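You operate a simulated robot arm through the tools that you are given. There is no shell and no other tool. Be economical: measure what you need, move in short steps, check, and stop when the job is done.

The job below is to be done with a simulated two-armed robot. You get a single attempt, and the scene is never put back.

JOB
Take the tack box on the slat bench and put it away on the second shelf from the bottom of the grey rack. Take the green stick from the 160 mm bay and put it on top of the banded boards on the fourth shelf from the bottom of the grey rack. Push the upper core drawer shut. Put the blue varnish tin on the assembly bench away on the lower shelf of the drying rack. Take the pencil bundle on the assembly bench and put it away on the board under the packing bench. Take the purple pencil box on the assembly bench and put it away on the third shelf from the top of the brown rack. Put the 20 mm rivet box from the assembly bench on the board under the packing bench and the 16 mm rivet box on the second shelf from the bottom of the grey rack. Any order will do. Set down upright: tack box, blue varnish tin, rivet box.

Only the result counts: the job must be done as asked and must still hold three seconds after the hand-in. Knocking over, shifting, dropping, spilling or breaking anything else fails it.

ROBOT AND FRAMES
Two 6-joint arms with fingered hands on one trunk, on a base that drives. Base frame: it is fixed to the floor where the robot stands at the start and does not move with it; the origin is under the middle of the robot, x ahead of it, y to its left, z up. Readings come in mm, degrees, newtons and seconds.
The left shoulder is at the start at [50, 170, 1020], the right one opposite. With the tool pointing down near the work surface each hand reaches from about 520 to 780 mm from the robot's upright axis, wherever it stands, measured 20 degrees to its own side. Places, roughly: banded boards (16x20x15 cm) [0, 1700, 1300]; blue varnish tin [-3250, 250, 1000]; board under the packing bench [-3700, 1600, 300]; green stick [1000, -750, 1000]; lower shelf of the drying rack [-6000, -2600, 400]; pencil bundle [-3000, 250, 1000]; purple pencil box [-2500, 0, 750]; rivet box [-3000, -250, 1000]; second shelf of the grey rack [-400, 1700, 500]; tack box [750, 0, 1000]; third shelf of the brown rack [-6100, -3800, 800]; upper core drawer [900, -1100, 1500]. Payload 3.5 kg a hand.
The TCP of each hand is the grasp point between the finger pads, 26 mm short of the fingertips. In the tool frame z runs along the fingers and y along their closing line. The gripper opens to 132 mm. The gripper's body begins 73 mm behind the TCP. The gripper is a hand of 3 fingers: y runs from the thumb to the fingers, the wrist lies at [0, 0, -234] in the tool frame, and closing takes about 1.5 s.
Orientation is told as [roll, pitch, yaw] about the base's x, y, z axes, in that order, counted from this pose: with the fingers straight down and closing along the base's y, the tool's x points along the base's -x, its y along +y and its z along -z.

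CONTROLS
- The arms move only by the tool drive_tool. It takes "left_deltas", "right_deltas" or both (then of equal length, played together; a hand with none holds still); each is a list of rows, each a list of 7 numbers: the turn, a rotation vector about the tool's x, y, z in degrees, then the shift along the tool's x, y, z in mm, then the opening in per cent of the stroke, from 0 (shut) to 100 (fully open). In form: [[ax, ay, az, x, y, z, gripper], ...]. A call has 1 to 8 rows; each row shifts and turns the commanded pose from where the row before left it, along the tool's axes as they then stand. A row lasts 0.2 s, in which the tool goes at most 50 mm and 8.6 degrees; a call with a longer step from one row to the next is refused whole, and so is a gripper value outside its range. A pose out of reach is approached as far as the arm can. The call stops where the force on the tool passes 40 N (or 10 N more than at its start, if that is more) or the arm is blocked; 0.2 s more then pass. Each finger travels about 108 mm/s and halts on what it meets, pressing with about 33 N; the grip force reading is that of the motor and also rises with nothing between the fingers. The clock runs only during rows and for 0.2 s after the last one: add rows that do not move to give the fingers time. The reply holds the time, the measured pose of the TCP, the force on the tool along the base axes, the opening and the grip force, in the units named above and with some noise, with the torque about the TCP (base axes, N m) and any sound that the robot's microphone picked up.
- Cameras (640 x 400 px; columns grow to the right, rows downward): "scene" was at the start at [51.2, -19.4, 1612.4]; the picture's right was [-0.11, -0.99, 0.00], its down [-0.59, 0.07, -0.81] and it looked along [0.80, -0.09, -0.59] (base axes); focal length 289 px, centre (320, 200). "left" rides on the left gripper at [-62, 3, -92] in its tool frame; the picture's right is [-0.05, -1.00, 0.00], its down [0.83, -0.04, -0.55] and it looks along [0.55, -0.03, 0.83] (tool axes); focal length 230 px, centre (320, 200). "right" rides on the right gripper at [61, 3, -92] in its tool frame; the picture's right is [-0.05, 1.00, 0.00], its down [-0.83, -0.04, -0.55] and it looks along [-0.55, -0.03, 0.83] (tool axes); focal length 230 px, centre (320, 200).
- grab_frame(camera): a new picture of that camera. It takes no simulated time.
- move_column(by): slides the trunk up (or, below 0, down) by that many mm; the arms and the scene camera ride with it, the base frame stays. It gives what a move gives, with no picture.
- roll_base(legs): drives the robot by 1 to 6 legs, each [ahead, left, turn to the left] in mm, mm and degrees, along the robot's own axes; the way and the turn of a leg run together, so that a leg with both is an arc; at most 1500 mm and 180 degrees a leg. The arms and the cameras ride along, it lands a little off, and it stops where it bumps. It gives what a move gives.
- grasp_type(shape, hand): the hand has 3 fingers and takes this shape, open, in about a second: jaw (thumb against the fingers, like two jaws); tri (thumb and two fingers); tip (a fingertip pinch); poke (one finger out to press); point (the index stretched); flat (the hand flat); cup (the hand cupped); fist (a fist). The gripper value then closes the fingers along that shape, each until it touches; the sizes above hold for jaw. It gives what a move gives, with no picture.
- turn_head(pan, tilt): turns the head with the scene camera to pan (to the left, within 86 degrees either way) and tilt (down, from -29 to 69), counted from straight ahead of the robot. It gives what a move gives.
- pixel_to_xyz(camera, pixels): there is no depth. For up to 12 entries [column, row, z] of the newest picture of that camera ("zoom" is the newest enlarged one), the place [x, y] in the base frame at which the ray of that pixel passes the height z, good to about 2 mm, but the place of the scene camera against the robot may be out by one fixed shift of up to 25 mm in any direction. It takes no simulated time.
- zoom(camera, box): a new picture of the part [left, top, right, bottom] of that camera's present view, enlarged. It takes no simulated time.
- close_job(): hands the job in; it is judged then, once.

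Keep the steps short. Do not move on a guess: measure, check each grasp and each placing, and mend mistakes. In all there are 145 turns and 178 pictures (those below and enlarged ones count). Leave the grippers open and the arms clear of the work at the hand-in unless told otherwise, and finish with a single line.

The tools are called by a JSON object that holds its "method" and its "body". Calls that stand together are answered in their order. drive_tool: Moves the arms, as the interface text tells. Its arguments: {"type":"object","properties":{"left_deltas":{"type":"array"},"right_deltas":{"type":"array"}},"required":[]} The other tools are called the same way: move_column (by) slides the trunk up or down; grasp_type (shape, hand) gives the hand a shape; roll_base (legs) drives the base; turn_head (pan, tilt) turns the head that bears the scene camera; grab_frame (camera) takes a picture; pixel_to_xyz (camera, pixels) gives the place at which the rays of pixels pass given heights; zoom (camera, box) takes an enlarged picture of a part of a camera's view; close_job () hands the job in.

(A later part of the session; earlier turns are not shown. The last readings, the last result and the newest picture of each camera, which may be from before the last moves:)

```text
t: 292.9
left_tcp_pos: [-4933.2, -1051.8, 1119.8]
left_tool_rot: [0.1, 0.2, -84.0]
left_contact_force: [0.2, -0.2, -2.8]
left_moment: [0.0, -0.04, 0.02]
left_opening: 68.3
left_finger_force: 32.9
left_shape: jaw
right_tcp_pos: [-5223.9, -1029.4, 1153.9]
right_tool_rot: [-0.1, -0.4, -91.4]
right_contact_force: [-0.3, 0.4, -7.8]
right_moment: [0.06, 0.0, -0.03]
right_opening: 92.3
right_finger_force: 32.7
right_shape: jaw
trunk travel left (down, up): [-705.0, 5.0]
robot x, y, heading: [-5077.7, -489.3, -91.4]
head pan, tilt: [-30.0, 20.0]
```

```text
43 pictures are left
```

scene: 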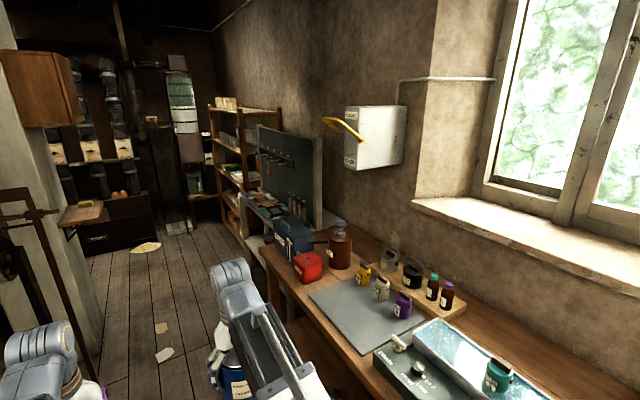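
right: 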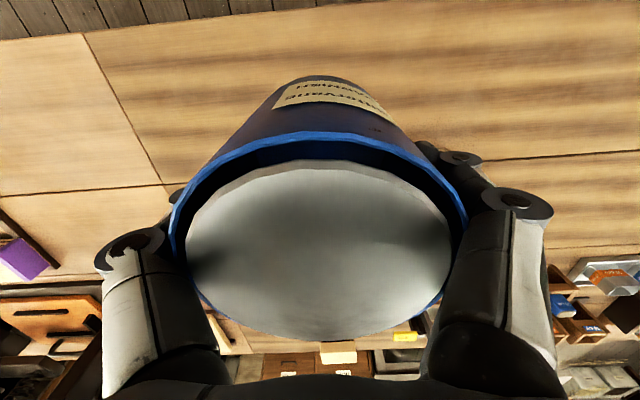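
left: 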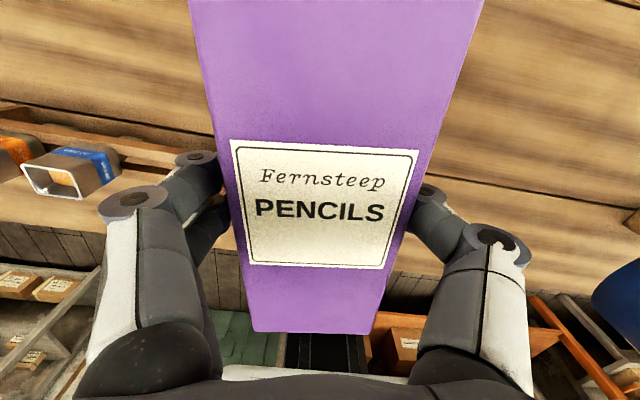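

{"method": "pixel_to_xyz", "body": {"camera": "scene", "pixels": [[98, 350, 0], [75, 235, 0], [262, 247, 850], [370, 392, 850], [255, 195, 850], [243, 243, 0], [262, 265, 0], [300, 250, 1000], [340, 225, 1050]]}}

{"method": "roll_base", "body": {"legs": [[900, 0, 1.3]]}}

{"method": "turn_head", "body": {"pan": -45, "tilt": 35}}

{"method": "grab_frame", "body": {"camera": "scene"}}

```text
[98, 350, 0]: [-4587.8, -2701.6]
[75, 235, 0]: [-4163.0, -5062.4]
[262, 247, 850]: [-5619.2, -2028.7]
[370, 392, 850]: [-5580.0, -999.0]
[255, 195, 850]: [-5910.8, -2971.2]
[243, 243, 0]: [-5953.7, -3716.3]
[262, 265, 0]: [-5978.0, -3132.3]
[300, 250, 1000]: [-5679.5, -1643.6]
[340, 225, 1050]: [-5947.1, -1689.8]
```

```text
t: 297.8
left_tcp_pos: [-4916.9, -1960.4, 1119.2]
left_tool_rot: [0.0, 0.0, -81.8]
left_contact_force: [-0.2, 0.4, -1.9]
left_moment: [0.04, 0.01, 0.04]
left_opening: 68.1
left_finger_force: 32.8
left_shape: jaw
right_tcp_pos: [-5210.4, -1948.7, 1155.1]
right_tool_rot: [-0.2, -0.4, -89.3]
right_contact_force: [-0.4, -1.0, -7.7]
right_moment: [0.04, 0.01, 0.03]
right_opening: 92.6
right_finger_force: 33.5
right_shape: jaw
trunk travel left (down, up): [-705.0, 5.0]
robot x, y, heading: [-5081.6, -1405.7, -89.2]
head pan, tilt: [-30.0, 20.0]
```

```text
t: 298.5
left_tcp_pos: [-4917.4, -1960.1, 1120.4]
left_tool_rot: [0.0, 0.1, -81.7]
left_contact_force: [-0.5, -0.7, -2.2]
left_moment: [-0.03, -0.04, -0.03]
left_opening: 68.1
left_finger_force: 33.0
left_shape: jaw
right_tcp_pos: [-5210.4, -1949.9, 1154.3]
right_tool_rot: [-0.2, -0.4, -89.3]
right_contact_force: [1.2, 0.8, -7.4]
right_moment: [0.06, 0.02, -0.02]
right_opening: 92.9
right_finger_force: 32.8
right_shape: jaw
trunk travel left (down, up): [-705.0, 5.0]
robot x, y, heading: [-5076.3, -1405.2, -89.3]
head pan, tilt: [-45.0, 35.0]
```

```text
42 pictures are left
```

scene: 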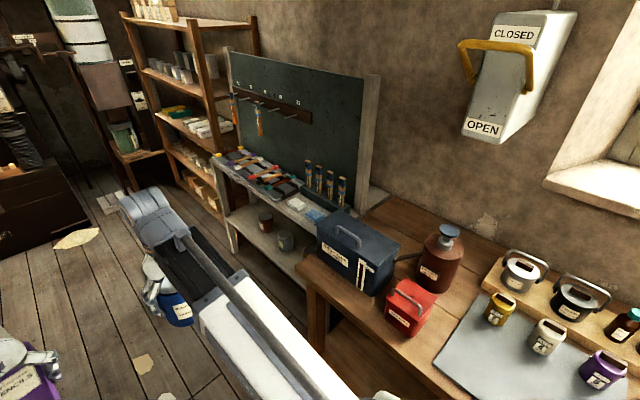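

Aisle is clear. Drive ahead to y≈−2300 and turn right to face the drying rack.

{"method": "roll_base", "body": {"legs": [[900, 0, -0.7], [0, 0, -90]]}}

{"method": "turn_head", "body": {"pan": 15, "tilt": 40}}

{"method": "grab_frame", "body": {"camera": "scene"}}

```text
t: 307.1
left_tcp_pos: [-5619.5, -2483.6, 1117.9]
left_tool_rot: [0.0, 0.0, -171.1]
left_contact_force: [0.2, 0.4, -1.9]
left_moment: [-0.01, 0.01, -0.01]
left_opening: 68.3
left_finger_force: 32.4
left_shape: jaw
right_tcp_pos: [-5611.5, -2191.4, 1154.6]
right_tool_rot: [-0.2, -0.4, -178.7]
right_contact_force: [0.0, 0.0, -8.2]
right_moment: [0.0, -0.06, 0.0]
right_opening: 92.3
right_finger_force: 33.4
right_shape: jaw
trunk travel left (down, up): [-705.0, 5.0]
robot x, y, heading: [-5067.8, -2314.8, -178.6]
head pan, tilt: [-45.0, 35.0]
```

```text
t: 308.4
left_tcp_pos: [-5619.2, -2483.4, 1118.8]
left_tool_rot: [0.0, 0.1, -171.1]
left_contact_force: [-0.2, -0.1, -2.6]
left_moment: [-0.02, -0.03, 0.0]
left_opening: 68.0
left_finger_force: 32.6
left_shape: jaw
right_tcp_pos: [-5611.3, -2191.5, 1154.0]
right_tool_rot: [-0.2, -0.4, -178.7]
right_contact_force: [0.0, 0.3, -7.8]
right_moment: [-0.02, -0.08, 0.01]
right_opening: 92.5
right_finger_force: 33.2
right_shape: jaw
trunk travel left (down, up): [-705.0, 5.0]
robot x, y, heading: [-5068.1, -2313.9, -178.8]
head pan, tilt: [15.0, 40.0]
```

```text
41 pictures are left
```

scene: 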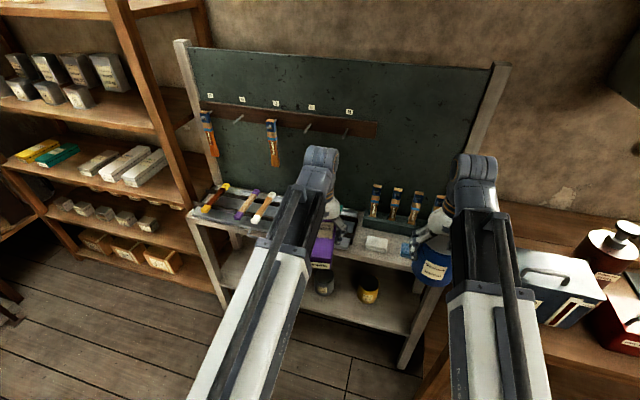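

{"method": "zoom", "body": {"camera": "scene", "box": [190, 190, 450, 380]}}

{"method": "pixel_to_xyz", "body": {"camera": "scene", "pixels": [[345, 324, 400], [345, 324, 430], [225, 280, 400], [410, 335, 400], [368, 300, 400], [325, 293, 400], [222, 308, 0], [402, 368, 0], [195, 222, 750], [195, 222, 800], [440, 290, 780]]}}

```text
2.11 times, centred on (320, 285) of scene
```

zoom: 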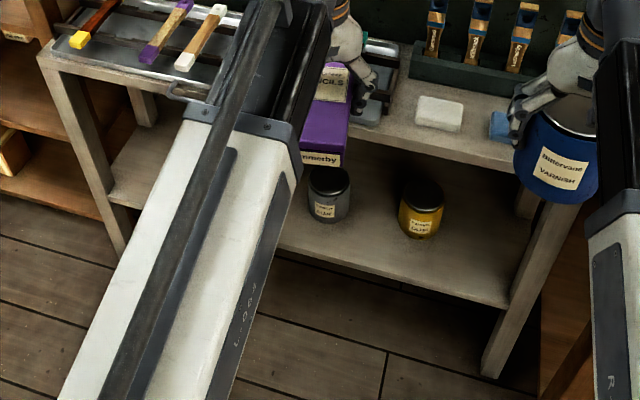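

```text
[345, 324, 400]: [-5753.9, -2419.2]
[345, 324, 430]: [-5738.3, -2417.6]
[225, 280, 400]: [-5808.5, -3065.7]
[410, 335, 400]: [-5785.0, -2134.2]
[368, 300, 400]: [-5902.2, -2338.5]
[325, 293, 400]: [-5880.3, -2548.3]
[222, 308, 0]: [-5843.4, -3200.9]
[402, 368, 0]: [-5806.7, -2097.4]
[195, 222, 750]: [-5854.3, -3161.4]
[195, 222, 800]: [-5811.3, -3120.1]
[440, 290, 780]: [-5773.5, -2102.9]
```

Free place on the lower shelf: y≈−2800. Strafe left 600 and lower the trunk to look level.

{"method": "roll_base", "body": {"legs": [[0, 600, -1.3]]}}

{"method": "move_column", "body": {"by": -400}}

{"method": "move_column", "body": {"by": -230}}

{"method": "turn_head", "body": {"pan": -5, "tilt": 25}}

{"method": "grab_frame", "body": {"camera": "scene"}}

{"method": "grab_frame", "body": {"camera": "right"}}

```text
t: 311.8
left_tcp_pos: [-5612.3, -3071.1, 1119.7]
left_tool_rot: [0.0, 0.1, -172.1]
left_contact_force: [-0.5, -0.2, -1.5]
left_moment: [-0.01, -0.04, -0.03]
left_opening: 68.3
left_finger_force: 32.7
left_shape: jaw
right_tcp_pos: [-5599.9, -2779.0, 1155.1]
right_tool_rot: [-0.1, -0.3, -179.6]
right_contact_force: [0.7, 0.6, -7.6]
right_moment: [0.02, -0.02, -0.03]
right_opening: 92.2
right_finger_force: 33.3
right_shape: jaw
trunk travel left (down, up): [-705.0, 5.0]
robot x, y, heading: [-5056.8, -2913.2, -179.8]
head pan, tilt: [15.0, 40.0]
```

```text
t: 315.6
left_tcp_pos: [-5611.8, -3069.8, 720.1]
left_tool_rot: [0.0, 0.1, -172.1]
left_contact_force: [0.7, 0.5, -1.1]
left_moment: [-0.03, 0.01, 0.02]
left_opening: 68.3
left_finger_force: 32.9
left_shape: jaw
right_tcp_pos: [-5600.4, -2779.0, 755.1]
right_tool_rot: [-0.2, -0.5, -179.6]
right_contact_force: [0.6, 0.3, -9.1]
right_moment: [0.04, -0.02, 0.01]
right_opening: 92.2
right_finger_force: 32.9
right_shape: jaw
trunk travel left (down, up): [-305.0, 405.0]
robot x, y, heading: [-5057.2, -2911.1, -179.6]
head pan, tilt: [15.0, 40.0]
```

```text
t: 318.0
left_tcp_pos: [-5612.6, -3070.9, 488.7]
left_tool_rot: [0.1, 0.0, -172.2]
left_contact_force: [0.0, -0.2, -1.8]
left_moment: [-0.01, 0.0, 0.01]
left_opening: 68.5
left_finger_force: 33.1
left_shape: jaw
right_tcp_pos: [-5600.7, -2778.5, 525.3]
right_tool_rot: [-0.3, -0.5, -179.5]
right_contact_force: [-0.7, -0.8, -7.8]
right_moment: [-0.03, -0.02, -0.01]
right_opening: 92.3
right_finger_force: 32.9
right_shape: jaw
trunk travel left (down, up): [-75.0, 635.0]
robot x, y, heading: [-5059.0, -2911.4, -179.7]
head pan, tilt: [15.0, 40.0]
```

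```text
t: 318.9
left_tcp_pos: [-5612.7, -3070.2, 490.5]
left_tool_rot: [0.0, 0.1, -172.0]
left_contact_force: [-0.7, -0.4, -1.5]
left_moment: [-0.01, -0.04, -0.03]
left_opening: 68.2
left_finger_force: 32.8
left_shape: jaw
right_tcp_pos: [-5599.7, -2778.0, 525.1]
right_tool_rot: [-0.3, -0.3, -179.6]
right_contact_force: [0.5, 1.0, -8.3]
right_moment: [-0.02, -0.04, -0.02]
right_opening: 92.3
right_finger_force: 33.2
right_shape: jaw
trunk travel left (down, up): [-75.0, 635.0]
robot x, y, heading: [-5051.7, -2914.9, -179.4]
head pan, tilt: [-5.0, 25.0]
```

```text
39 pictures are left
```

scene: 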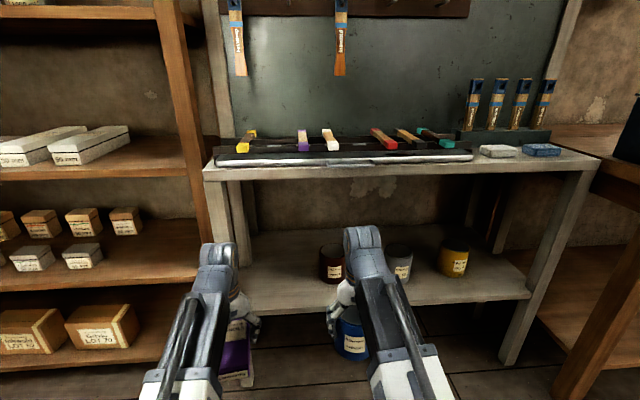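

```text
38 pictures are left
```

right: 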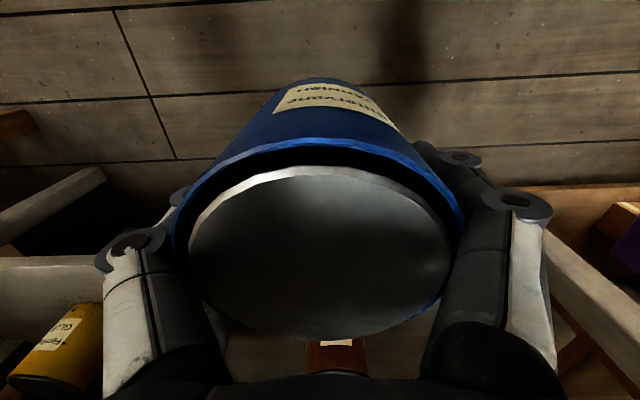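

{"method": "pixel_to_xyz", "body": {"camera": "scene", "pixels": [[320, 282, 380], [246, 270, 380], [290, 307, 400], [290, 307, 370], [290, 307, 340], [500, 298, 370], [400, 176, 770], [400, 176, 740], [400, 163, 800], [240, 310, 370], [232, 180, 740]]}}

{"method": "zoom", "body": {"camera": "scene", "box": [200, 140, 480, 320]}}

```text
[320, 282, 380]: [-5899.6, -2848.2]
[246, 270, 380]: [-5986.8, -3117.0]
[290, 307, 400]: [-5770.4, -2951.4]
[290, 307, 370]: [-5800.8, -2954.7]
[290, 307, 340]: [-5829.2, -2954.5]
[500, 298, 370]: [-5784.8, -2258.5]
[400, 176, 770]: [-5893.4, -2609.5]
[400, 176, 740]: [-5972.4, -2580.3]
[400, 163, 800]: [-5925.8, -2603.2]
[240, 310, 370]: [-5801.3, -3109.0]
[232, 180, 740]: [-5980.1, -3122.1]
```

```text
2.22 times, centred on (340, 230) of scene
```

zoom: 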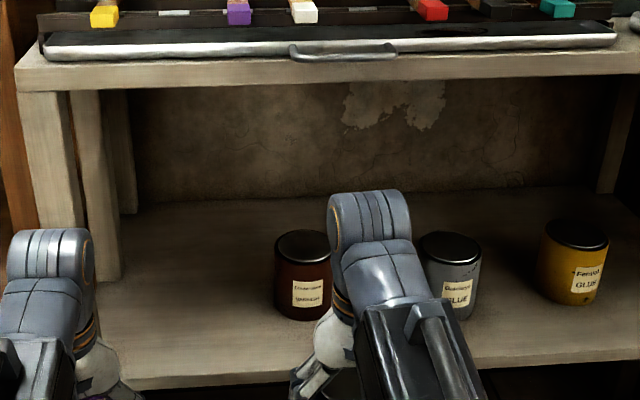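

Shelf top ≈365, underside above ≈800, legs at x≈−5810; free spot y≈−2950 left of the red tin. Shift base, then extend the tin in level.

{"method": "roll_base", "body": {"legs": [[60, 172, -0.4]]}}

{"method": "drive_tool", "body": {"right_deltas": [[0, 0, 0, -40, 0, 13, 30], [0, 0, 0, -40, 0, 13, 30], [0, 0, 0, -40, 0, 13, 30], [0, 0, 0, -40, 0, 13, 30], [0, 0, 0, -40, 0, 10, 30]]}}

{"method": "grab_frame", "body": {"camera": "scene"}}

```text
t: 320.4
left_tcp_pos: [-5671.8, -3245.0, 489.1]
left_tool_rot: [0.1, 0.2, -172.3]
left_contact_force: [0.1, 0.2, -2.3]
left_moment: [0.01, -0.03, 0.0]
left_opening: 68.2
left_finger_force: 32.5
left_shape: jaw
right_tcp_pos: [-5657.5, -2953.1, 525.3]
right_tool_rot: [-0.2, -0.3, -179.8]
right_contact_force: [-0.4, 0.1, -7.8]
right_moment: [0.0, -0.06, 0.01]
right_opening: 92.4
right_finger_force: 33.0
right_shape: jaw
trunk travel left (down, up): [-75.0, 635.0]
robot x, y, heading: [-5116.2, -3086.1, -179.8]
head pan, tilt: [-5.0, 25.0]
```

```text
t: 321.6
left_tcp_pos: [-5672.4, -3245.8, 488.6]
left_tool_rot: [0.0, 0.2, -172.3]
left_contact_force: [0.6, -0.3, -1.9]
left_moment: [0.0, 0.01, 0.02]
left_opening: 68.2
left_finger_force: 33.2
left_shape: jaw
right_tcp_pos: [-5855.9, -2953.4, 463.5]
right_tool_rot: [-0.2, -0.5, -179.9]
right_contact_force: [0.0, 0.0, -7.7]
right_moment: [0.0, -0.02, 0.01]
right_opening: 92.3
right_finger_force: 33.2
right_shape: jaw
right hand out of reach, approached as far as the arm can: row 5
trunk travel left (down, up): [-75.0, 635.0]
robot x, y, heading: [-5112.2, -3086.9, -179.6]
head pan, tilt: [-5.0, 25.0]
```

```text
36 pictures are left
```

scene: 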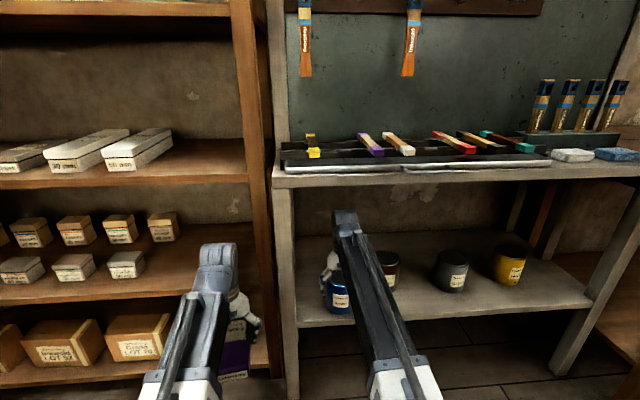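

{"method": "drive_tool", "body": {"right_deltas": [[0, 0, 0, 0, 0, 10, 30], [0, 0, 0, 0, 0, 8, 30], [0, 0, 0, 0, 0, 6, 30], [0, 0, 0, 0, 0, 5, 30]]}}

{"method": "zoom", "body": {"camera": "scene", "box": [280, 190, 460, 330]}}

```text
t: 322.6
left_tcp_pos: [-5671.3, -3244.9, 491.0]
left_tool_rot: [0.0, -0.1, -172.3]
left_contact_force: [0.4, -0.4, -2.2]
left_moment: [0.0, -0.01, -0.01]
left_opening: 68.5
left_finger_force: 33.5
left_shape: jaw
right_tcp_pos: [-5854.7, -2953.4, 444.8]
right_tool_rot: [-0.2, -1.1, -180.0]
right_contact_force: [6.5, -0.1, 22.1]
right_moment: [0.26, -0.11, -0.06]
right_opening: 91.6
right_finger_force: 33.0
right_shape: jaw
trunk travel left (down, up): [-75.0, 635.0]
robot x, y, heading: [-5117.8, -3090.1, -179.8]
head pan, tilt: [-5.0, 25.0]
stopped in row 4 (right hand): the force on the tool passed its limit at 45 N (the readings are from after the stop); the commanded pose is now the measured one
```

```text
2.86 times, centred on (370, 260) of scene
```

zoom: 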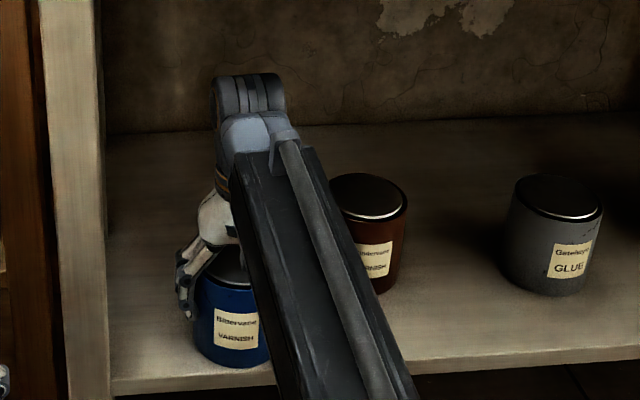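

Tin rests on the shelf. Open, rise a little, and withdraw straight back.

{"method": "drive_tool", "body": {"right_deltas": [[0, 0, 0, 0, 0, -3, 60], [0, 0, 0, 0, 0, 0, 100], [0, 0, 0, 0, 0, 0, 100], [0, 0, 0, 0, 0, -10, 100], [0, 0, 0, 0, 0, -5, 100]]}}

{"method": "drive_tool", "body": {"right_deltas": [[0, 0, 0, 40, 0, 0, 100], [0, 0, 0, 45, 0, 0, 100], [0, 0, 0, 45, 0, 0, 100], [0, 0, 0, 45, 0, -10, 100]]}}

{"method": "zoom", "body": {"camera": "scene", "box": [280, 190, 460, 330]}}

```text
t: 323.8
left_tcp_pos: [-5672.1, -3245.7, 488.5]
left_tool_rot: [-0.1, 0.1, -172.3]
left_contact_force: [0.6, 0.0, -1.5]
left_moment: [0.0, -0.06, -0.04]
left_opening: 68.4
left_finger_force: 32.8
left_shape: jaw
right_tcp_pos: [-5855.6, -2954.7, 457.7]
right_tool_rot: [-0.2, -0.8, -179.9]
right_contact_force: [-1.3, -0.8, 0.3]
right_moment: [0.0, -0.02, 0.0]
right_opening: 131.9
right_finger_force: 0.1
right_shape: jaw
trunk travel left (down, up): [-75.0, 635.0]
robot x, y, heading: [-5116.3, -3090.5, -179.7]
head pan, tilt: [-5.0, 25.0]
```

```text
t: 324.8
left_tcp_pos: [-5671.6, -3244.4, 489.0]
left_tool_rot: [0.1, 0.1, -172.3]
left_contact_force: [0.2, -0.4, -1.3]
left_moment: [-0.02, 0.02, 0.02]
left_opening: 68.1
left_finger_force: 33.1
left_shape: jaw
right_tcp_pos: [-5679.6, -2954.4, 464.2]
right_tool_rot: [-0.2, -0.9, -180.0]
right_contact_force: [-0.5, 0.3, -0.5]
right_moment: [-0.04, 0.0, -0.02]
right_opening: 131.9
right_finger_force: 0.0
right_shape: jaw
trunk travel left (down, up): [-75.0, 635.0]
robot x, y, heading: [-5114.7, -3087.8, -179.5]
head pan, tilt: [-5.0, 25.0]
```

```text
2.86 times, centred on (370, 260) of scene
```

zoom: 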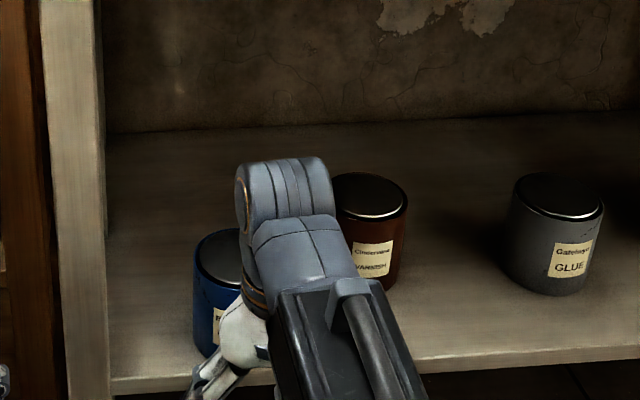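

Tin placed upright. Next the purple box for the brown rack's third shelf (the one with the long boxes): raise trunk, square the left hand, raise the right hand out of the way, strafe left.

{"method": "move_column", "body": {"by": 330}}

{"method": "drive_tool", "body": {"right_deltas": [[0, 0, 0, 20, 0, -40, 100], [0, 0, 0, 20, 0, -40, 100], [0, 0, 0, 0, 0, -40, 100], [0, 0, 0, 0, 0, -40, 100], [0, 0, 0, 0, 0, -40, 100]], "left_deltas": [[0, 0, 4, 0, 0, 0, 20], [0, 0, 3.8, 0, 0, 0, 20], [0, 0, 0, 0, 0, 0, 20], [0, 0, 0, 0, 0, 0, 20], [0, 0, 0, 0, 0, 0, 20]]}}

{"method": "roll_base", "body": {"legs": [[0, 95, 0]]}}

{"method": "turn_head", "body": {"pan": 15, "tilt": 25}}

{"method": "grab_frame", "body": {"camera": "scene"}}

```text
t: 328.0
left_tcp_pos: [-5670.6, -3245.0, 819.2]
left_tool_rot: [0.1, 0.1, -172.3]
left_contact_force: [-0.2, 0.4, -1.5]
left_moment: [0.02, -0.02, -0.01]
left_opening: 68.1
left_finger_force: 32.4
left_shape: jaw
right_tcp_pos: [-5680.4, -2954.6, 794.1]
right_tool_rot: [-0.2, -0.9, -179.9]
right_contact_force: [-0.1, -0.1, 0.0]
right_moment: [-0.01, 0.01, 0.02]
right_opening: 132.1
right_finger_force: 0.0
right_shape: jaw
trunk travel left (down, up): [-405.0, 305.0]
robot x, y, heading: [-5114.4, -3092.6, -180.0]
head pan, tilt: [-5.0, 25.0]
```

```text
t: 329.2
left_tcp_pos: [-5671.6, -3246.2, 820.4]
left_tool_rot: [0.0, 0.1, 179.9]
left_contact_force: [0.0, 0.1, -1.7]
left_moment: [-0.02, 0.02, 0.01]
left_opening: 68.1
left_finger_force: 32.9
left_shape: jaw
right_tcp_pos: [-5662.8, -2954.9, 934.3]
right_tool_rot: [-0.1, -1.7, -180.0]
right_contact_force: [0.8, 0.5, 0.3]
right_moment: [-0.03, 0.01, 0.03]
right_opening: 131.7
right_finger_force: 0.1
right_shape: jaw
right hand out of reach, approached as far as the arm can: row 4, 5
trunk travel left (down, up): [-405.0, 305.0]
robot x, y, heading: [-5116.6, -3088.2, -179.8]
head pan, tilt: [-5.0, 25.0]
```

```text
t: 330.4
left_tcp_pos: [-5671.1, -3343.0, 818.9]
left_tool_rot: [0.0, 0.1, 179.9]
left_contact_force: [-0.9, -0.1, -3.0]
left_moment: [-0.02, -0.03, 0.0]
left_opening: 68.1
left_finger_force: 33.3
left_shape: jaw
right_tcp_pos: [-5662.3, -3053.1, 934.9]
right_tool_rot: [-0.1, -1.7, -179.6]
right_contact_force: [0.5, -0.2, -0.3]
right_moment: [-0.02, 0.0, 0.02]
right_opening: 131.9
right_finger_force: 0.1
right_shape: jaw
trunk travel left (down, up): [-405.0, 305.0]
robot x, y, heading: [-5114.6, -3184.0, -179.7]
head pan, tilt: [-5.0, 25.0]
```

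```text
t: 331.2
left_tcp_pos: [-5670.3, -3344.5, 819.9]
left_tool_rot: [-0.1, 0.1, 179.9]
left_contact_force: [-0.2, 0.5, -2.1]
left_moment: [0.0, 0.0, 0.0]
left_opening: 68.4
left_finger_force: 32.9
left_shape: jaw
right_tcp_pos: [-5662.0, -3053.3, 935.1]
right_tool_rot: [-0.2, -1.7, -179.8]
right_contact_force: [-0.2, 1.1, 0.1]
right_moment: [-0.02, -0.01, 0.03]
right_opening: 132.0
right_finger_force: 0.2
right_shape: jaw
trunk travel left (down, up): [-405.0, 305.0]
robot x, y, heading: [-5113.3, -3186.7, -179.8]
head pan, tilt: [15.0, 25.0]
```

```text
33 pictures are left
```

scene: 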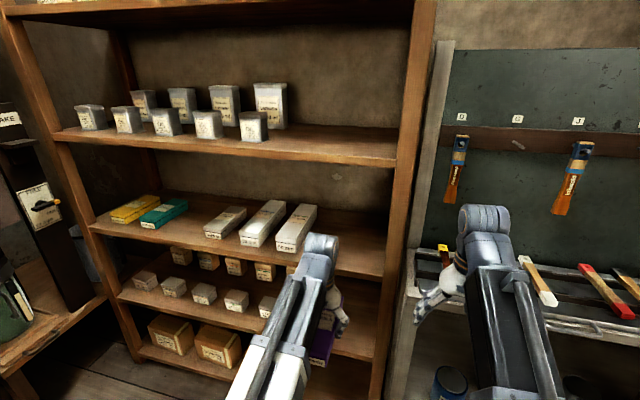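

{"method": "pixel_to_xyz", "body": {"camera": "scene", "pixels": [[355, 273, 780], [355, 273, 760], [355, 273, 740], [300, 250, 760], [280, 250, 760], [385, 268, 760], [350, 163, 1120], [350, 163, 1140], [110, 230, 760], [385, 380, 300]]}}

{"method": "zoom", "body": {"camera": "scene", "box": [230, 130, 450, 290]}}

{"method": "grab_frame", "body": {"camera": "left"}}

```text
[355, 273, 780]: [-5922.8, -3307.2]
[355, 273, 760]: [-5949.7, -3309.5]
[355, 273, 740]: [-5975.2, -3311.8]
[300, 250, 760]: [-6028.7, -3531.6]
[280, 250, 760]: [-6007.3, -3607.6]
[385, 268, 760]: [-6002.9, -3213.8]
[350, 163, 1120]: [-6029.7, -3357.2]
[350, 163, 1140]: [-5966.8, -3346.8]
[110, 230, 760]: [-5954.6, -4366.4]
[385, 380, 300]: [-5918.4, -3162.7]
```

```text
2.50 times, centred on (340, 210) of scene
```

zoom: 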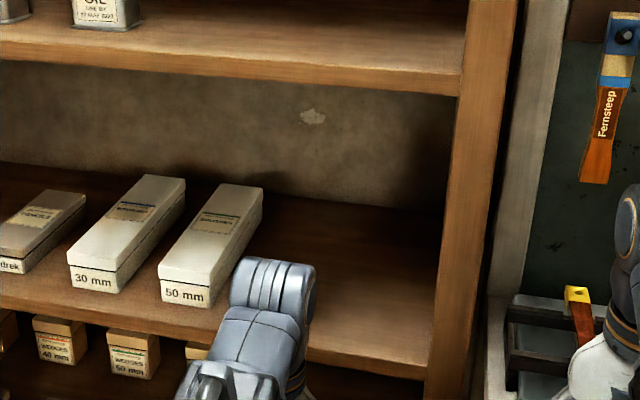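

```text
31 pictures are left
```

left: 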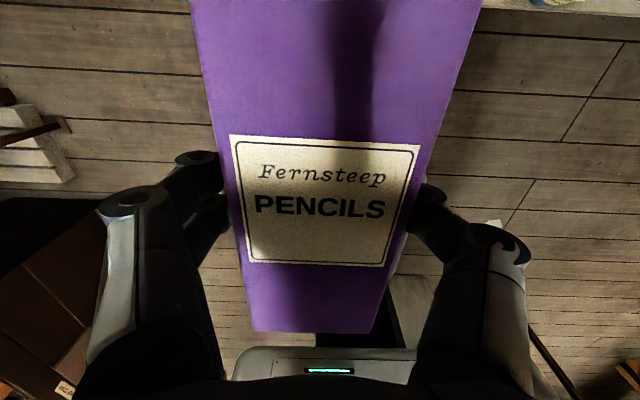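

Free slot y −3540…−3230, shelf z≈775, front x≈−5935. Raise 16 mm, shift 30 mm left, drive ahead 190 and extend in.

{"method": "drive_tool", "body": {"left_deltas": [[0, 0, 0, 0, 30, -16, 20]]}}

{"method": "roll_base", "body": {"legs": [[190, 0, 0]]}}

{"method": "drive_tool", "body": {"left_deltas": [[0, 0, 0, -40, 0, 0, 20], [0, 0, 0, -40, 0, 0, 20], [0, 0, 0, -40, 0, 0, 20], [0, 0, 0, -40, 0, 0, 20], [0, 0, 0, -30, 0, 0, 20]]}}

{"method": "grab_frame", "body": {"camera": "scene"}}

{"method": "grab_frame", "body": {"camera": "left"}}

```text
t: 331.6
left_tcp_pos: [-5670.2, -3372.8, 835.1]
left_tool_rot: [0.0, 0.2, 179.9]
left_contact_force: [0.2, 0.7, -2.4]
left_moment: [-0.03, 0.02, 0.01]
left_opening: 68.2
left_finger_force: 33.1
left_shape: jaw
right_tcp_pos: [-5662.9, -3051.7, 936.9]
right_tool_rot: [-0.1, -1.7, -179.7]
right_contact_force: [-0.4, -0.2, -0.5]
right_moment: [0.02, -0.01, 0.03]
right_opening: 132.0
right_finger_force: 0.1
right_shape: jaw
trunk travel left (down, up): [-405.0, 305.0]
robot x, y, heading: [-5114.3, -3183.2, -180.0]
head pan, tilt: [15.0, 25.0]
```

```text
t: 332.9
left_tcp_pos: [-5795.6, -3373.6, 832.5]
left_tool_rot: [0.0, 0.9, 180.0]
left_contact_force: [-0.1, 0.5, -2.0]
left_moment: [0.01, 0.01, 0.02]
left_opening: 68.2
left_finger_force: 33.2
left_shape: jaw
right_tcp_pos: [-5792.1, -3055.5, 933.7]
right_tool_rot: [-0.1, -1.7, -179.7]
right_contact_force: [0.5, 0.9, -0.1]
right_moment: [0.02, -0.02, 0.02]
right_opening: 131.8
right_finger_force: 0.0
right_shape: jaw
trunk travel left (down, up): [-405.0, 305.0]
robot x, y, heading: [-5243.4, -3183.9, -179.5]
head pan, tilt: [15.0, 25.0]
stopped in leg 1: the force on the tool passed its limit at 44 N (the readings are from after the stop); the commanded pose is now the measured one
```

```text
t: 333.2
left_tcp_pos: [-5801.9, -3374.5, 832.6]
left_tool_rot: [0.0, 2.2, -180.0]
left_contact_force: [15.1, 1.2, -0.6]
left_moment: [0.0, -0.23, -0.09]
left_opening: 68.2
left_finger_force: 32.9
left_shape: jaw
right_tcp_pos: [-5791.5, -3053.7, 934.8]
right_tool_rot: [-0.1, -1.7, -179.7]
right_contact_force: [0.3, 1.0, -0.5]
right_moment: [0.01, -0.01, -0.03]
right_opening: 131.7
right_finger_force: 0.0
right_shape: jaw
trunk travel left (down, up): [-405.0, 305.0]
robot x, y, heading: [-5244.7, -3188.3, -179.8]
head pan, tilt: [15.0, 25.0]
stopped in row 1 (left hand): the force on the tool passed its limit at 42 N (the readings are from after the stop); the commanded pose is now the measured one
```

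```text
30 pictures are left
```

scene: 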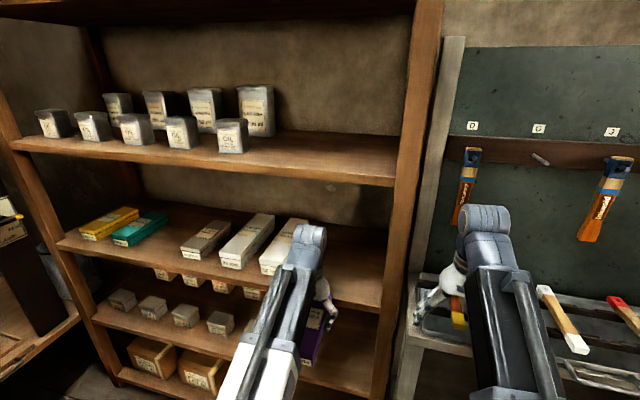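

```text
29 pictures are left
```

left: 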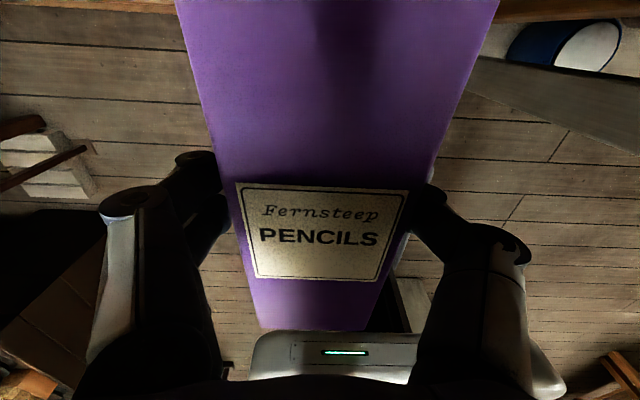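

The box's nose met the shelf edge — the shelf is higher than estimated. Back off and re-measure.

{"method": "pixel_to_xyz", "body": {"camera": "scene", "pixels": [[350, 296, 780], [350, 296, 820], [350, 296, 850], [350, 182, 1150], [350, 182, 1180], [260, 270, 820]]}}

{"method": "roll_base", "body": {"legs": [[-120, 0, 0]]}}

{"method": "move_column", "body": {"by": 100}}

{"method": "grab_frame", "body": {"camera": "scene"}}

{"method": "grab_frame", "body": {"camera": "left"}}

```text
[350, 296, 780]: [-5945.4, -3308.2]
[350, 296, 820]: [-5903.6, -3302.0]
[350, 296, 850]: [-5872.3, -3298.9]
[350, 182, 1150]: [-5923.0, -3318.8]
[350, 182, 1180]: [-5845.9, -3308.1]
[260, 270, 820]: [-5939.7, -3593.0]
```

```text
t: 334.5
left_tcp_pos: [-5683.0, -3374.7, 831.9]
left_tool_rot: [0.1, 1.9, -179.9]
left_contact_force: [-0.4, -0.6, -2.1]
left_moment: [0.04, -0.03, 0.01]
left_opening: 68.3
left_finger_force: 32.5
left_shape: jaw
right_tcp_pos: [-5671.2, -3054.2, 935.7]
right_tool_rot: [-0.1, -1.6, -179.6]
right_contact_force: [0.9, -0.6, 0.9]
right_moment: [0.01, 0.02, 0.03]
right_opening: 131.8
right_finger_force: 0.1
right_shape: jaw
trunk travel left (down, up): [-405.0, 305.0]
robot x, y, heading: [-5122.0, -3185.4, -179.5]
head pan, tilt: [15.0, 25.0]
```

```text
t: 335.8
left_tcp_pos: [-5683.5, -3374.7, 932.0]
left_tool_rot: [0.0, 1.9, -180.0]
left_contact_force: [-0.4, 0.0, -2.4]
left_moment: [-0.01, 0.0, 0.03]
left_opening: 68.4
left_finger_force: 33.2
left_shape: jaw
right_tcp_pos: [-5671.9, -3055.3, 1035.8]
right_tool_rot: [-0.1, -1.7, -179.6]
right_contact_force: [-0.1, -1.0, -0.1]
right_moment: [-0.04, 0.01, -0.01]
right_opening: 132.0
right_finger_force: 0.1
right_shape: jaw
trunk travel left (down, up): [-505.0, 205.0]
robot x, y, heading: [-5125.1, -3182.6, -179.4]
head pan, tilt: [15.0, 25.0]
```

```text
28 pictures are left
```

scene: 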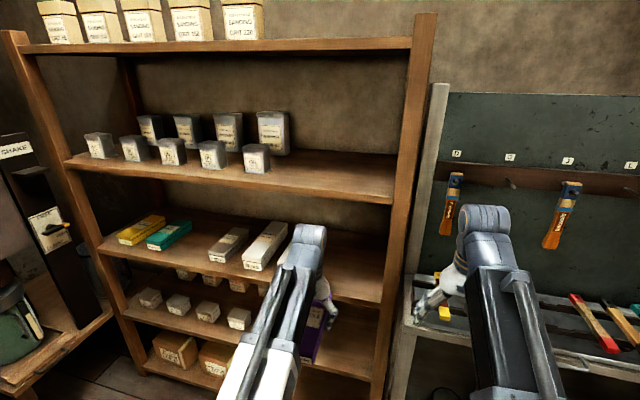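

```text
27 pictures are left
```

left: 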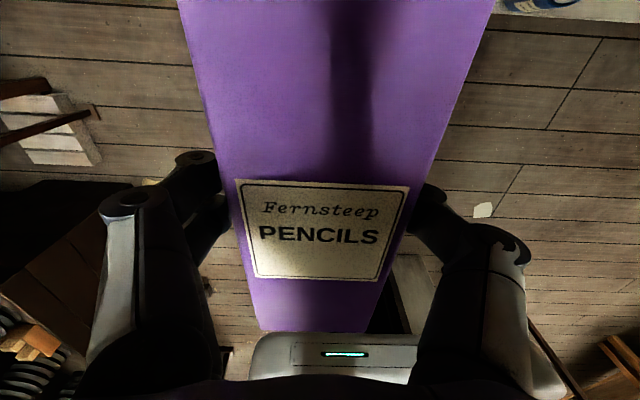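

{"method": "zoom", "body": {"camera": "scene", "box": [260, 180, 440, 320]}}

{"method": "pixel_to_xyz", "body": {"camera": "zoom", "pixels": [[300, 335, 780], [300, 335, 820], [300, 315, 820], [300, 50, 1150], [300, 50, 1180]]}}

```text
2.86 times, centred on (350, 250) of scene
```

zoom: 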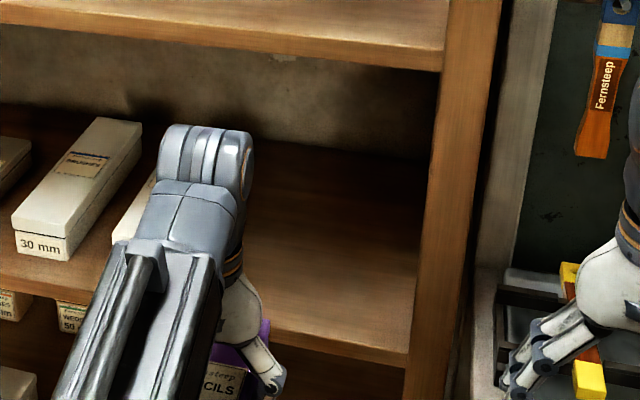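

```text
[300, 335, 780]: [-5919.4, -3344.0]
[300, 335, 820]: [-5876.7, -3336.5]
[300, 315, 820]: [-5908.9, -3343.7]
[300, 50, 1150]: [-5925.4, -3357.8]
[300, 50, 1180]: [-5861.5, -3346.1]
```

Edge contact gives shelf top ≈813, front x≈−5885; the box also tilted nose-up slightly in the grip. I enter higher and let the shelf edge level it. Drive ahead, lower to z≈872, go in 60 mm.

{"method": "roll_base", "body": {"legs": [[115, 0, -0.5]]}}

{"method": "drive_tool", "body": {"left_deltas": [[0, -1.9, 0, 0, 0, 30, 20], [0, 0, 0, 0, 0, 30, 20], [0, 0, 0, -40, 0, 0, 20], [0, 0, 0, -40, 0, 0, 20], [0, 0, 0, -40, 0, 0, 20], [0, 0, 0, -25, 0, 0, 20]]}}

{"method": "zoom", "body": {"camera": "scene", "box": [230, 180, 430, 330]}}

{"method": "grab_frame", "body": {"camera": "left"}}

```text
t: 337.0
left_tcp_pos: [-5799.5, -3370.0, 932.3]
left_tool_rot: [0.1, 2.1, 179.6]
left_contact_force: [0.6, 0.4, -1.4]
left_moment: [0.03, 0.02, 0.0]
left_opening: 68.2
left_finger_force: 33.0
left_shape: jaw
right_tcp_pos: [-5784.8, -3049.4, 1035.3]
right_tool_rot: [-0.1, -1.7, 179.9]
right_contact_force: [-0.4, -0.3, -0.7]
right_moment: [-0.03, 0.03, -0.02]
right_opening: 131.9
right_finger_force: 0.1
right_shape: jaw
trunk travel left (down, up): [-505.0, 205.0]
robot x, y, heading: [-5236.9, -3184.4, 180.1]
head pan, tilt: [15.0, 25.0]
```

```text
t: 338.4
left_tcp_pos: [-5941.2, -3369.4, 872.3]
left_tool_rot: [0.0, 0.0, 179.6]
left_contact_force: [-0.6, 0.0, -1.7]
left_moment: [-0.01, 0.02, -0.03]
left_opening: 68.5
left_finger_force: 33.2
left_shape: jaw
right_tcp_pos: [-5784.5, -3049.9, 1035.1]
right_tool_rot: [-0.1, -1.7, 179.9]
right_contact_force: [0.4, -0.2, 0.7]
right_moment: [0.01, -0.01, -0.02]
right_opening: 132.1
right_finger_force: 0.0
right_shape: jaw
trunk travel left (down, up): [-505.0, 205.0]
robot x, y, heading: [-5241.9, -3184.0, 180.2]
head pan, tilt: [15.0, 25.0]
```

```text
2.67 times, centred on (330, 255) of scene
```

zoom: 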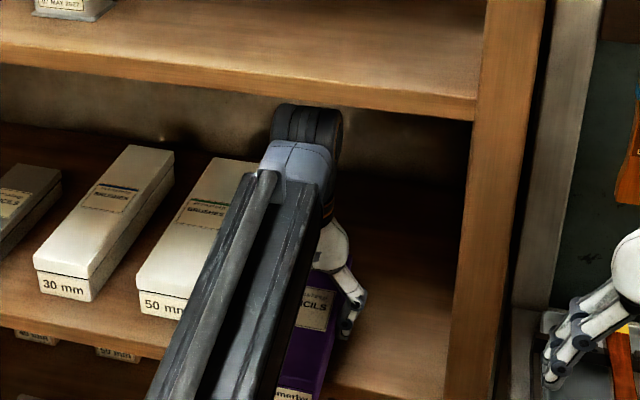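

```text
24 pictures are left
```

left: 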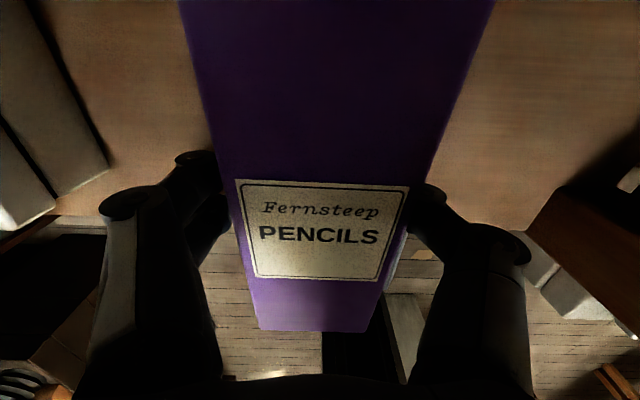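

{"method": "drive_tool", "body": {"left_deltas": [[0, 0, 0, 0, 0, 8, 20], [0, 0, 0, 0, 0, 8, 20], [0, 0, 0, 0, 0, 6, 20]]}}

{"method": "drive_tool", "body": {"left_deltas": [[0, 0, 0, -25, 0, -6, 20], [0, 0, 0, -25, 0, 0, 20]]}}

{"method": "grab_frame", "body": {"camera": "left"}}

```text
t: 339.2
left_tcp_pos: [-5941.7, -3369.5, 856.4]
left_tool_rot: [0.0, -0.5, 179.6]
left_contact_force: [-6.8, -1.3, 39.1]
left_moment: [-0.67, 0.04, -0.18]
left_opening: 67.8
left_finger_force: 32.6
left_shape: jaw
right_tcp_pos: [-5782.5, -3049.5, 1037.2]
right_tool_rot: [-0.1, -1.8, 179.9]
right_contact_force: [0.0, -0.9, 0.3]
right_moment: [0.04, 0.01, -0.01]
right_opening: 132.0
right_finger_force: 0.0
right_shape: jaw
trunk travel left (down, up): [-505.0, 205.0]
robot x, y, heading: [-5237.7, -3181.9, 179.8]
head pan, tilt: [15.0, 25.0]
```

```text
t: 339.8
left_tcp_pos: [-5978.6, -3368.1, 856.7]
left_tool_rot: [0.0, -0.1, 179.6]
left_contact_force: [5.8, -0.8, 15.9]
left_moment: [-0.42, -0.24, 0.15]
left_opening: 67.9
left_finger_force: 32.7
left_shape: jaw
left hand out of reach, approached as far as the arm can: row 2
right_tcp_pos: [-5782.3, -3050.3, 1035.5]
right_tool_rot: [-0.1, -1.9, 179.9]
right_contact_force: [-0.2, 0.2, 1.0]
right_moment: [0.01, -0.02, 0.01]
right_opening: 131.9
right_finger_force: 0.1
right_shape: jaw
trunk travel left (down, up): [-505.0, 205.0]
robot x, y, heading: [-5234.2, -3185.1, 179.8]
head pan, tilt: [15.0, 25.0]
```

```text
23 pictures are left
```

left: 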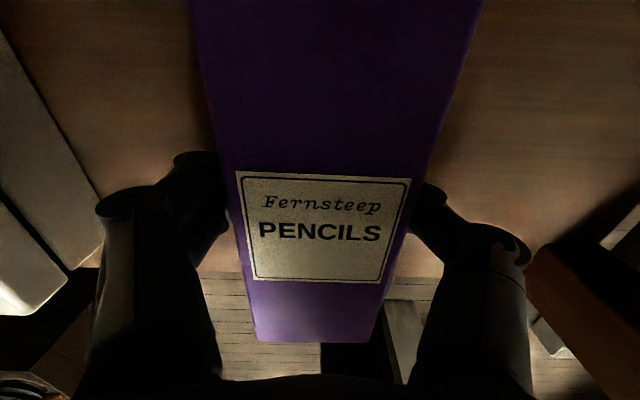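

Box is nearly flat; its near end still overhangs slightly. Lift 4 mm, drive ahead 50, and lower.

{"method": "drive_tool", "body": {"left_deltas": [[0, 0, 0, 0, 0, -4, 20]]}}

{"method": "roll_base", "body": {"legs": [[50, 0, 0]]}}

{"method": "drive_tool", "body": {"left_deltas": [[0, 0, 0, 0, 0, 4, 20], [0, 0, 0, 0, 0, 4, 20], [0, 0, 0, 0, 0, 3, 20]]}}

{"method": "grab_frame", "body": {"camera": "left"}}

```text
t: 340.2
left_tcp_pos: [-5979.6, -3368.5, 857.9]
left_tool_rot: [-0.1, 0.0, 179.6]
left_contact_force: [0.2, -0.2, -0.9]
left_moment: [0.03, -0.12, -0.01]
left_opening: 68.0
left_finger_force: 32.8
left_shape: jaw
right_tcp_pos: [-5784.4, -3050.5, 1033.4]
right_tool_rot: [-0.1, -1.7, 179.9]
right_contact_force: [0.3, 0.5, 0.1]
right_moment: [-0.03, -0.01, -0.01]
right_opening: 131.7
right_finger_force: 0.0
right_shape: jaw
trunk travel left (down, up): [-505.0, 205.0]
robot x, y, heading: [-5237.9, -3186.6, 179.7]
head pan, tilt: [15.0, 25.0]
```

```text
t: 341.1
left_tcp_pos: [-6031.5, -3369.1, 860.0]
left_tool_rot: [0.0, 0.0, 179.6]
left_contact_force: [-0.7, 1.4, 0.1]
left_moment: [0.03, -0.06, 0.0]
left_opening: 67.8
left_finger_force: 32.6
left_shape: jaw
right_tcp_pos: [-5835.3, -3049.9, 1034.4]
right_tool_rot: [-0.1, -1.6, 179.8]
right_contact_force: [0.4, 0.3, 0.0]
right_moment: [0.02, -0.01, 0.0]
right_opening: 132.1
right_finger_force: 0.0
right_shape: jaw
trunk travel left (down, up): [-505.0, 205.0]
robot x, y, heading: [-5283.1, -3187.1, 180.0]
head pan, tilt: [15.0, 25.0]
```

```text
t: 342.0
left_tcp_pos: [-6031.8, -3367.2, 856.7]
left_tool_rot: [0.0, -0.7, 179.5]
left_contact_force: [3.1, 0.3, 16.8]
left_moment: [-0.34, -0.22, 0.07]
left_opening: 68.2
left_finger_force: 33.3
left_shape: jaw
right_tcp_pos: [-5832.4, -3048.7, 1036.0]
right_tool_rot: [-0.2, -1.9, 179.8]
right_contact_force: [1.3, -0.3, 0.1]
right_moment: [0.01, 0.02, 0.0]
right_opening: 131.7
right_finger_force: 0.2
right_shape: jaw
trunk travel left (down, up): [-505.0, 205.0]
robot x, y, heading: [-5290.0, -3185.4, 179.7]
head pan, tilt: [15.0, 25.0]
stopped in row 3 (left hand): the force on the tool passed its limit at 43 N (the readings are from after the stop); the commanded pose is now the measured one
```

```text
22 pictures are left
```

left: 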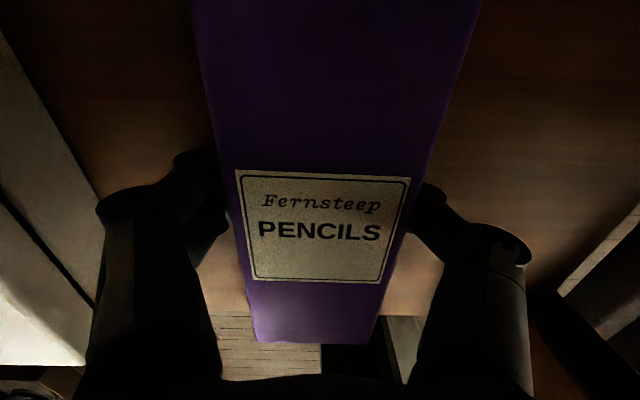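

{"method": "pixel_to_xyz", "body": {"camera": "left", "pixels": [[315, 340, 850], [315, 340, 860], [235, 312, 815], [390, 316, 815]]}}

{"method": "drive_tool", "body": {"left_deltas": [[0, 0, 0, 0, 0, -2, 50], [0, 0, 0, 0, 0, 0, 90], [0, 0, 0, 0, 0, 0, 90], [0, 0, 0, 40, 0, 0, 90], [0, 0, 0, 45, 0, 0, 90], [0, 0, 0, 45, 0, 0, 90]]}}

{"method": "grab_frame", "body": {"camera": "left"}}

```text
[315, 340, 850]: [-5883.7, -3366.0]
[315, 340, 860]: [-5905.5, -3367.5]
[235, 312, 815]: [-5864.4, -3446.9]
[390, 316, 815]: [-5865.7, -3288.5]
```

```text
t: 343.4
left_tcp_pos: [-5903.0, -3368.7, 854.4]
left_tool_rot: [0.0, -0.7, 179.4]
left_contact_force: [-2.7, 1.2, 15.9]
left_moment: [-0.28, -0.01, -0.03]
left_opening: 119.2
left_finger_force: 0.1
left_shape: jaw
right_tcp_pos: [-5833.8, -3049.7, 1036.1]
right_tool_rot: [-0.2, -1.6, 179.9]
right_contact_force: [0.7, -0.1, 0.0]
right_moment: [-0.01, 0.03, -0.04]
right_opening: 132.1
right_finger_force: 0.1
right_shape: jaw
trunk travel left (down, up): [-505.0, 205.0]
robot x, y, heading: [-5290.3, -3183.8, 180.3]
head pan, tilt: [15.0, 25.0]
```

```text
21 pictures are left
```

left: 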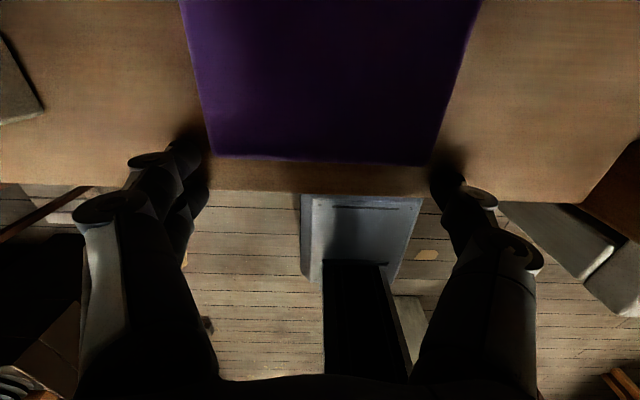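

Purple box is fully on the third shelf. Withdraw, raise the trunk, and drive back to the corridor.

{"method": "drive_tool", "body": {"left_deltas": [[0, 0, 0, 10, 0, -8, 90], [0, 0, 0, 45, 0, 0, 90], [0, 0, 0, 45, 0, 0, 90]]}}

{"method": "roll_base", "body": {"legs": [[-200, 0, 0]]}}

{"method": "zoom", "body": {"camera": "scene", "box": [200, 170, 480, 345]}}

{"method": "move_column", "body": {"by": 200}}

{"method": "roll_base", "body": {"legs": [[0, -880, 0], [0, 0, -90], [1500, 0, 0], [1400, 0, 0], [0, 0, -90]]}}

```text
t: 344.2
left_tcp_pos: [-5802.5, -3371.2, 860.2]
left_tool_rot: [-0.1, -0.5, 179.6]
left_contact_force: [-0.9, 0.9, 0.2]
left_moment: [0.0, 0.0, -0.02]
left_opening: 118.9
left_finger_force: 0.1
left_shape: jaw
right_tcp_pos: [-5833.8, -3048.7, 1035.0]
right_tool_rot: [-0.1, -1.7, 179.8]
right_contact_force: [-0.5, -0.5, 0.6]
right_moment: [0.01, 0.04, 0.01]
right_opening: 131.9
right_finger_force: 0.0
right_shape: jaw
trunk travel left (down, up): [-505.0, 205.0]
robot x, y, heading: [-5286.6, -3185.8, 179.8]
head pan, tilt: [15.0, 25.0]
```

```text
t: 345.8
left_tcp_pos: [-5601.7, -3372.4, 860.1]
left_tool_rot: [0.0, -0.5, 179.6]
left_contact_force: [-0.5, -1.6, 0.1]
left_moment: [-0.01, 0.01, -0.01]
left_opening: 118.9
left_finger_force: 0.0
left_shape: jaw
right_tcp_pos: [-5633.3, -3049.4, 1035.8]
right_tool_rot: [-0.2, -1.7, 179.7]
right_contact_force: [-0.7, 0.2, -0.2]
right_moment: [0.01, 0.01, -0.01]
right_opening: 131.9
right_finger_force: 0.2
right_shape: jaw
trunk travel left (down, up): [-505.0, 205.0]
robot x, y, heading: [-5087.7, -3189.7, 179.9]
head pan, tilt: [15.0, 25.0]
```

```text
2.29 times, centred on (340, 258) of scene
```

zoom: 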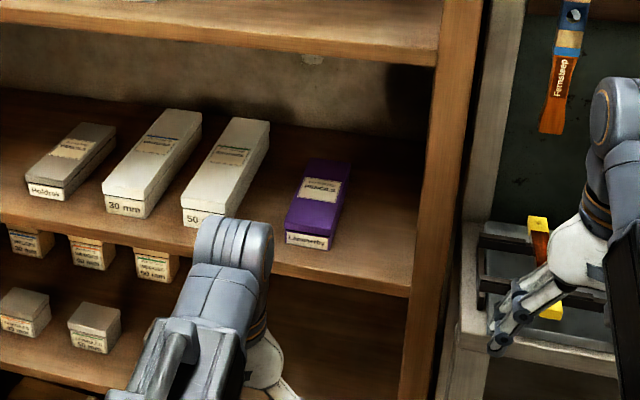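

```text
t: 347.9
left_tcp_pos: [-5602.6, -3370.3, 1060.2]
left_tool_rot: [0.0, -0.5, 179.5]
left_contact_force: [0.2, -0.8, 1.0]
left_moment: [-0.03, 0.01, 0.0]
left_opening: 118.9
left_finger_force: 0.1
left_shape: jaw
right_tcp_pos: [-5633.2, -3051.0, 1235.6]
right_tool_rot: [-0.1, -1.7, 179.7]
right_contact_force: [0.5, -0.6, 0.7]
right_moment: [0.01, 0.02, 0.01]
right_opening: 131.9
right_finger_force: 0.0
right_shape: jaw
trunk travel left (down, up): [-705.0, 5.0]
robot x, y, heading: [-5086.8, -3186.2, 179.8]
head pan, tilt: [15.0, 25.0]
```

```text
t: 373.8
left_tcp_pos: [-4590.2, 765.3, 1060.1]
left_tool_rot: [0.0, -0.5, -0.8]
left_contact_force: [-0.7, -0.1, -0.6]
left_moment: [0.01, 0.02, -0.02]
left_opening: 118.8
left_finger_force: 0.1
left_shape: jaw
right_tcp_pos: [-4560.1, 443.7, 1234.2]
right_tool_rot: [-0.1, -1.6, -0.4]
right_contact_force: [-0.3, -0.2, 0.4]
right_moment: [0.03, 0.03, 0.03]
right_opening: 131.7
right_finger_force: 0.1
right_shape: jaw
trunk travel left (down, up): [-705.0, 5.0]
robot x, y, heading: [-5107.6, 581.2, -0.6]
head pan, tilt: [15.0, 25.0]
```

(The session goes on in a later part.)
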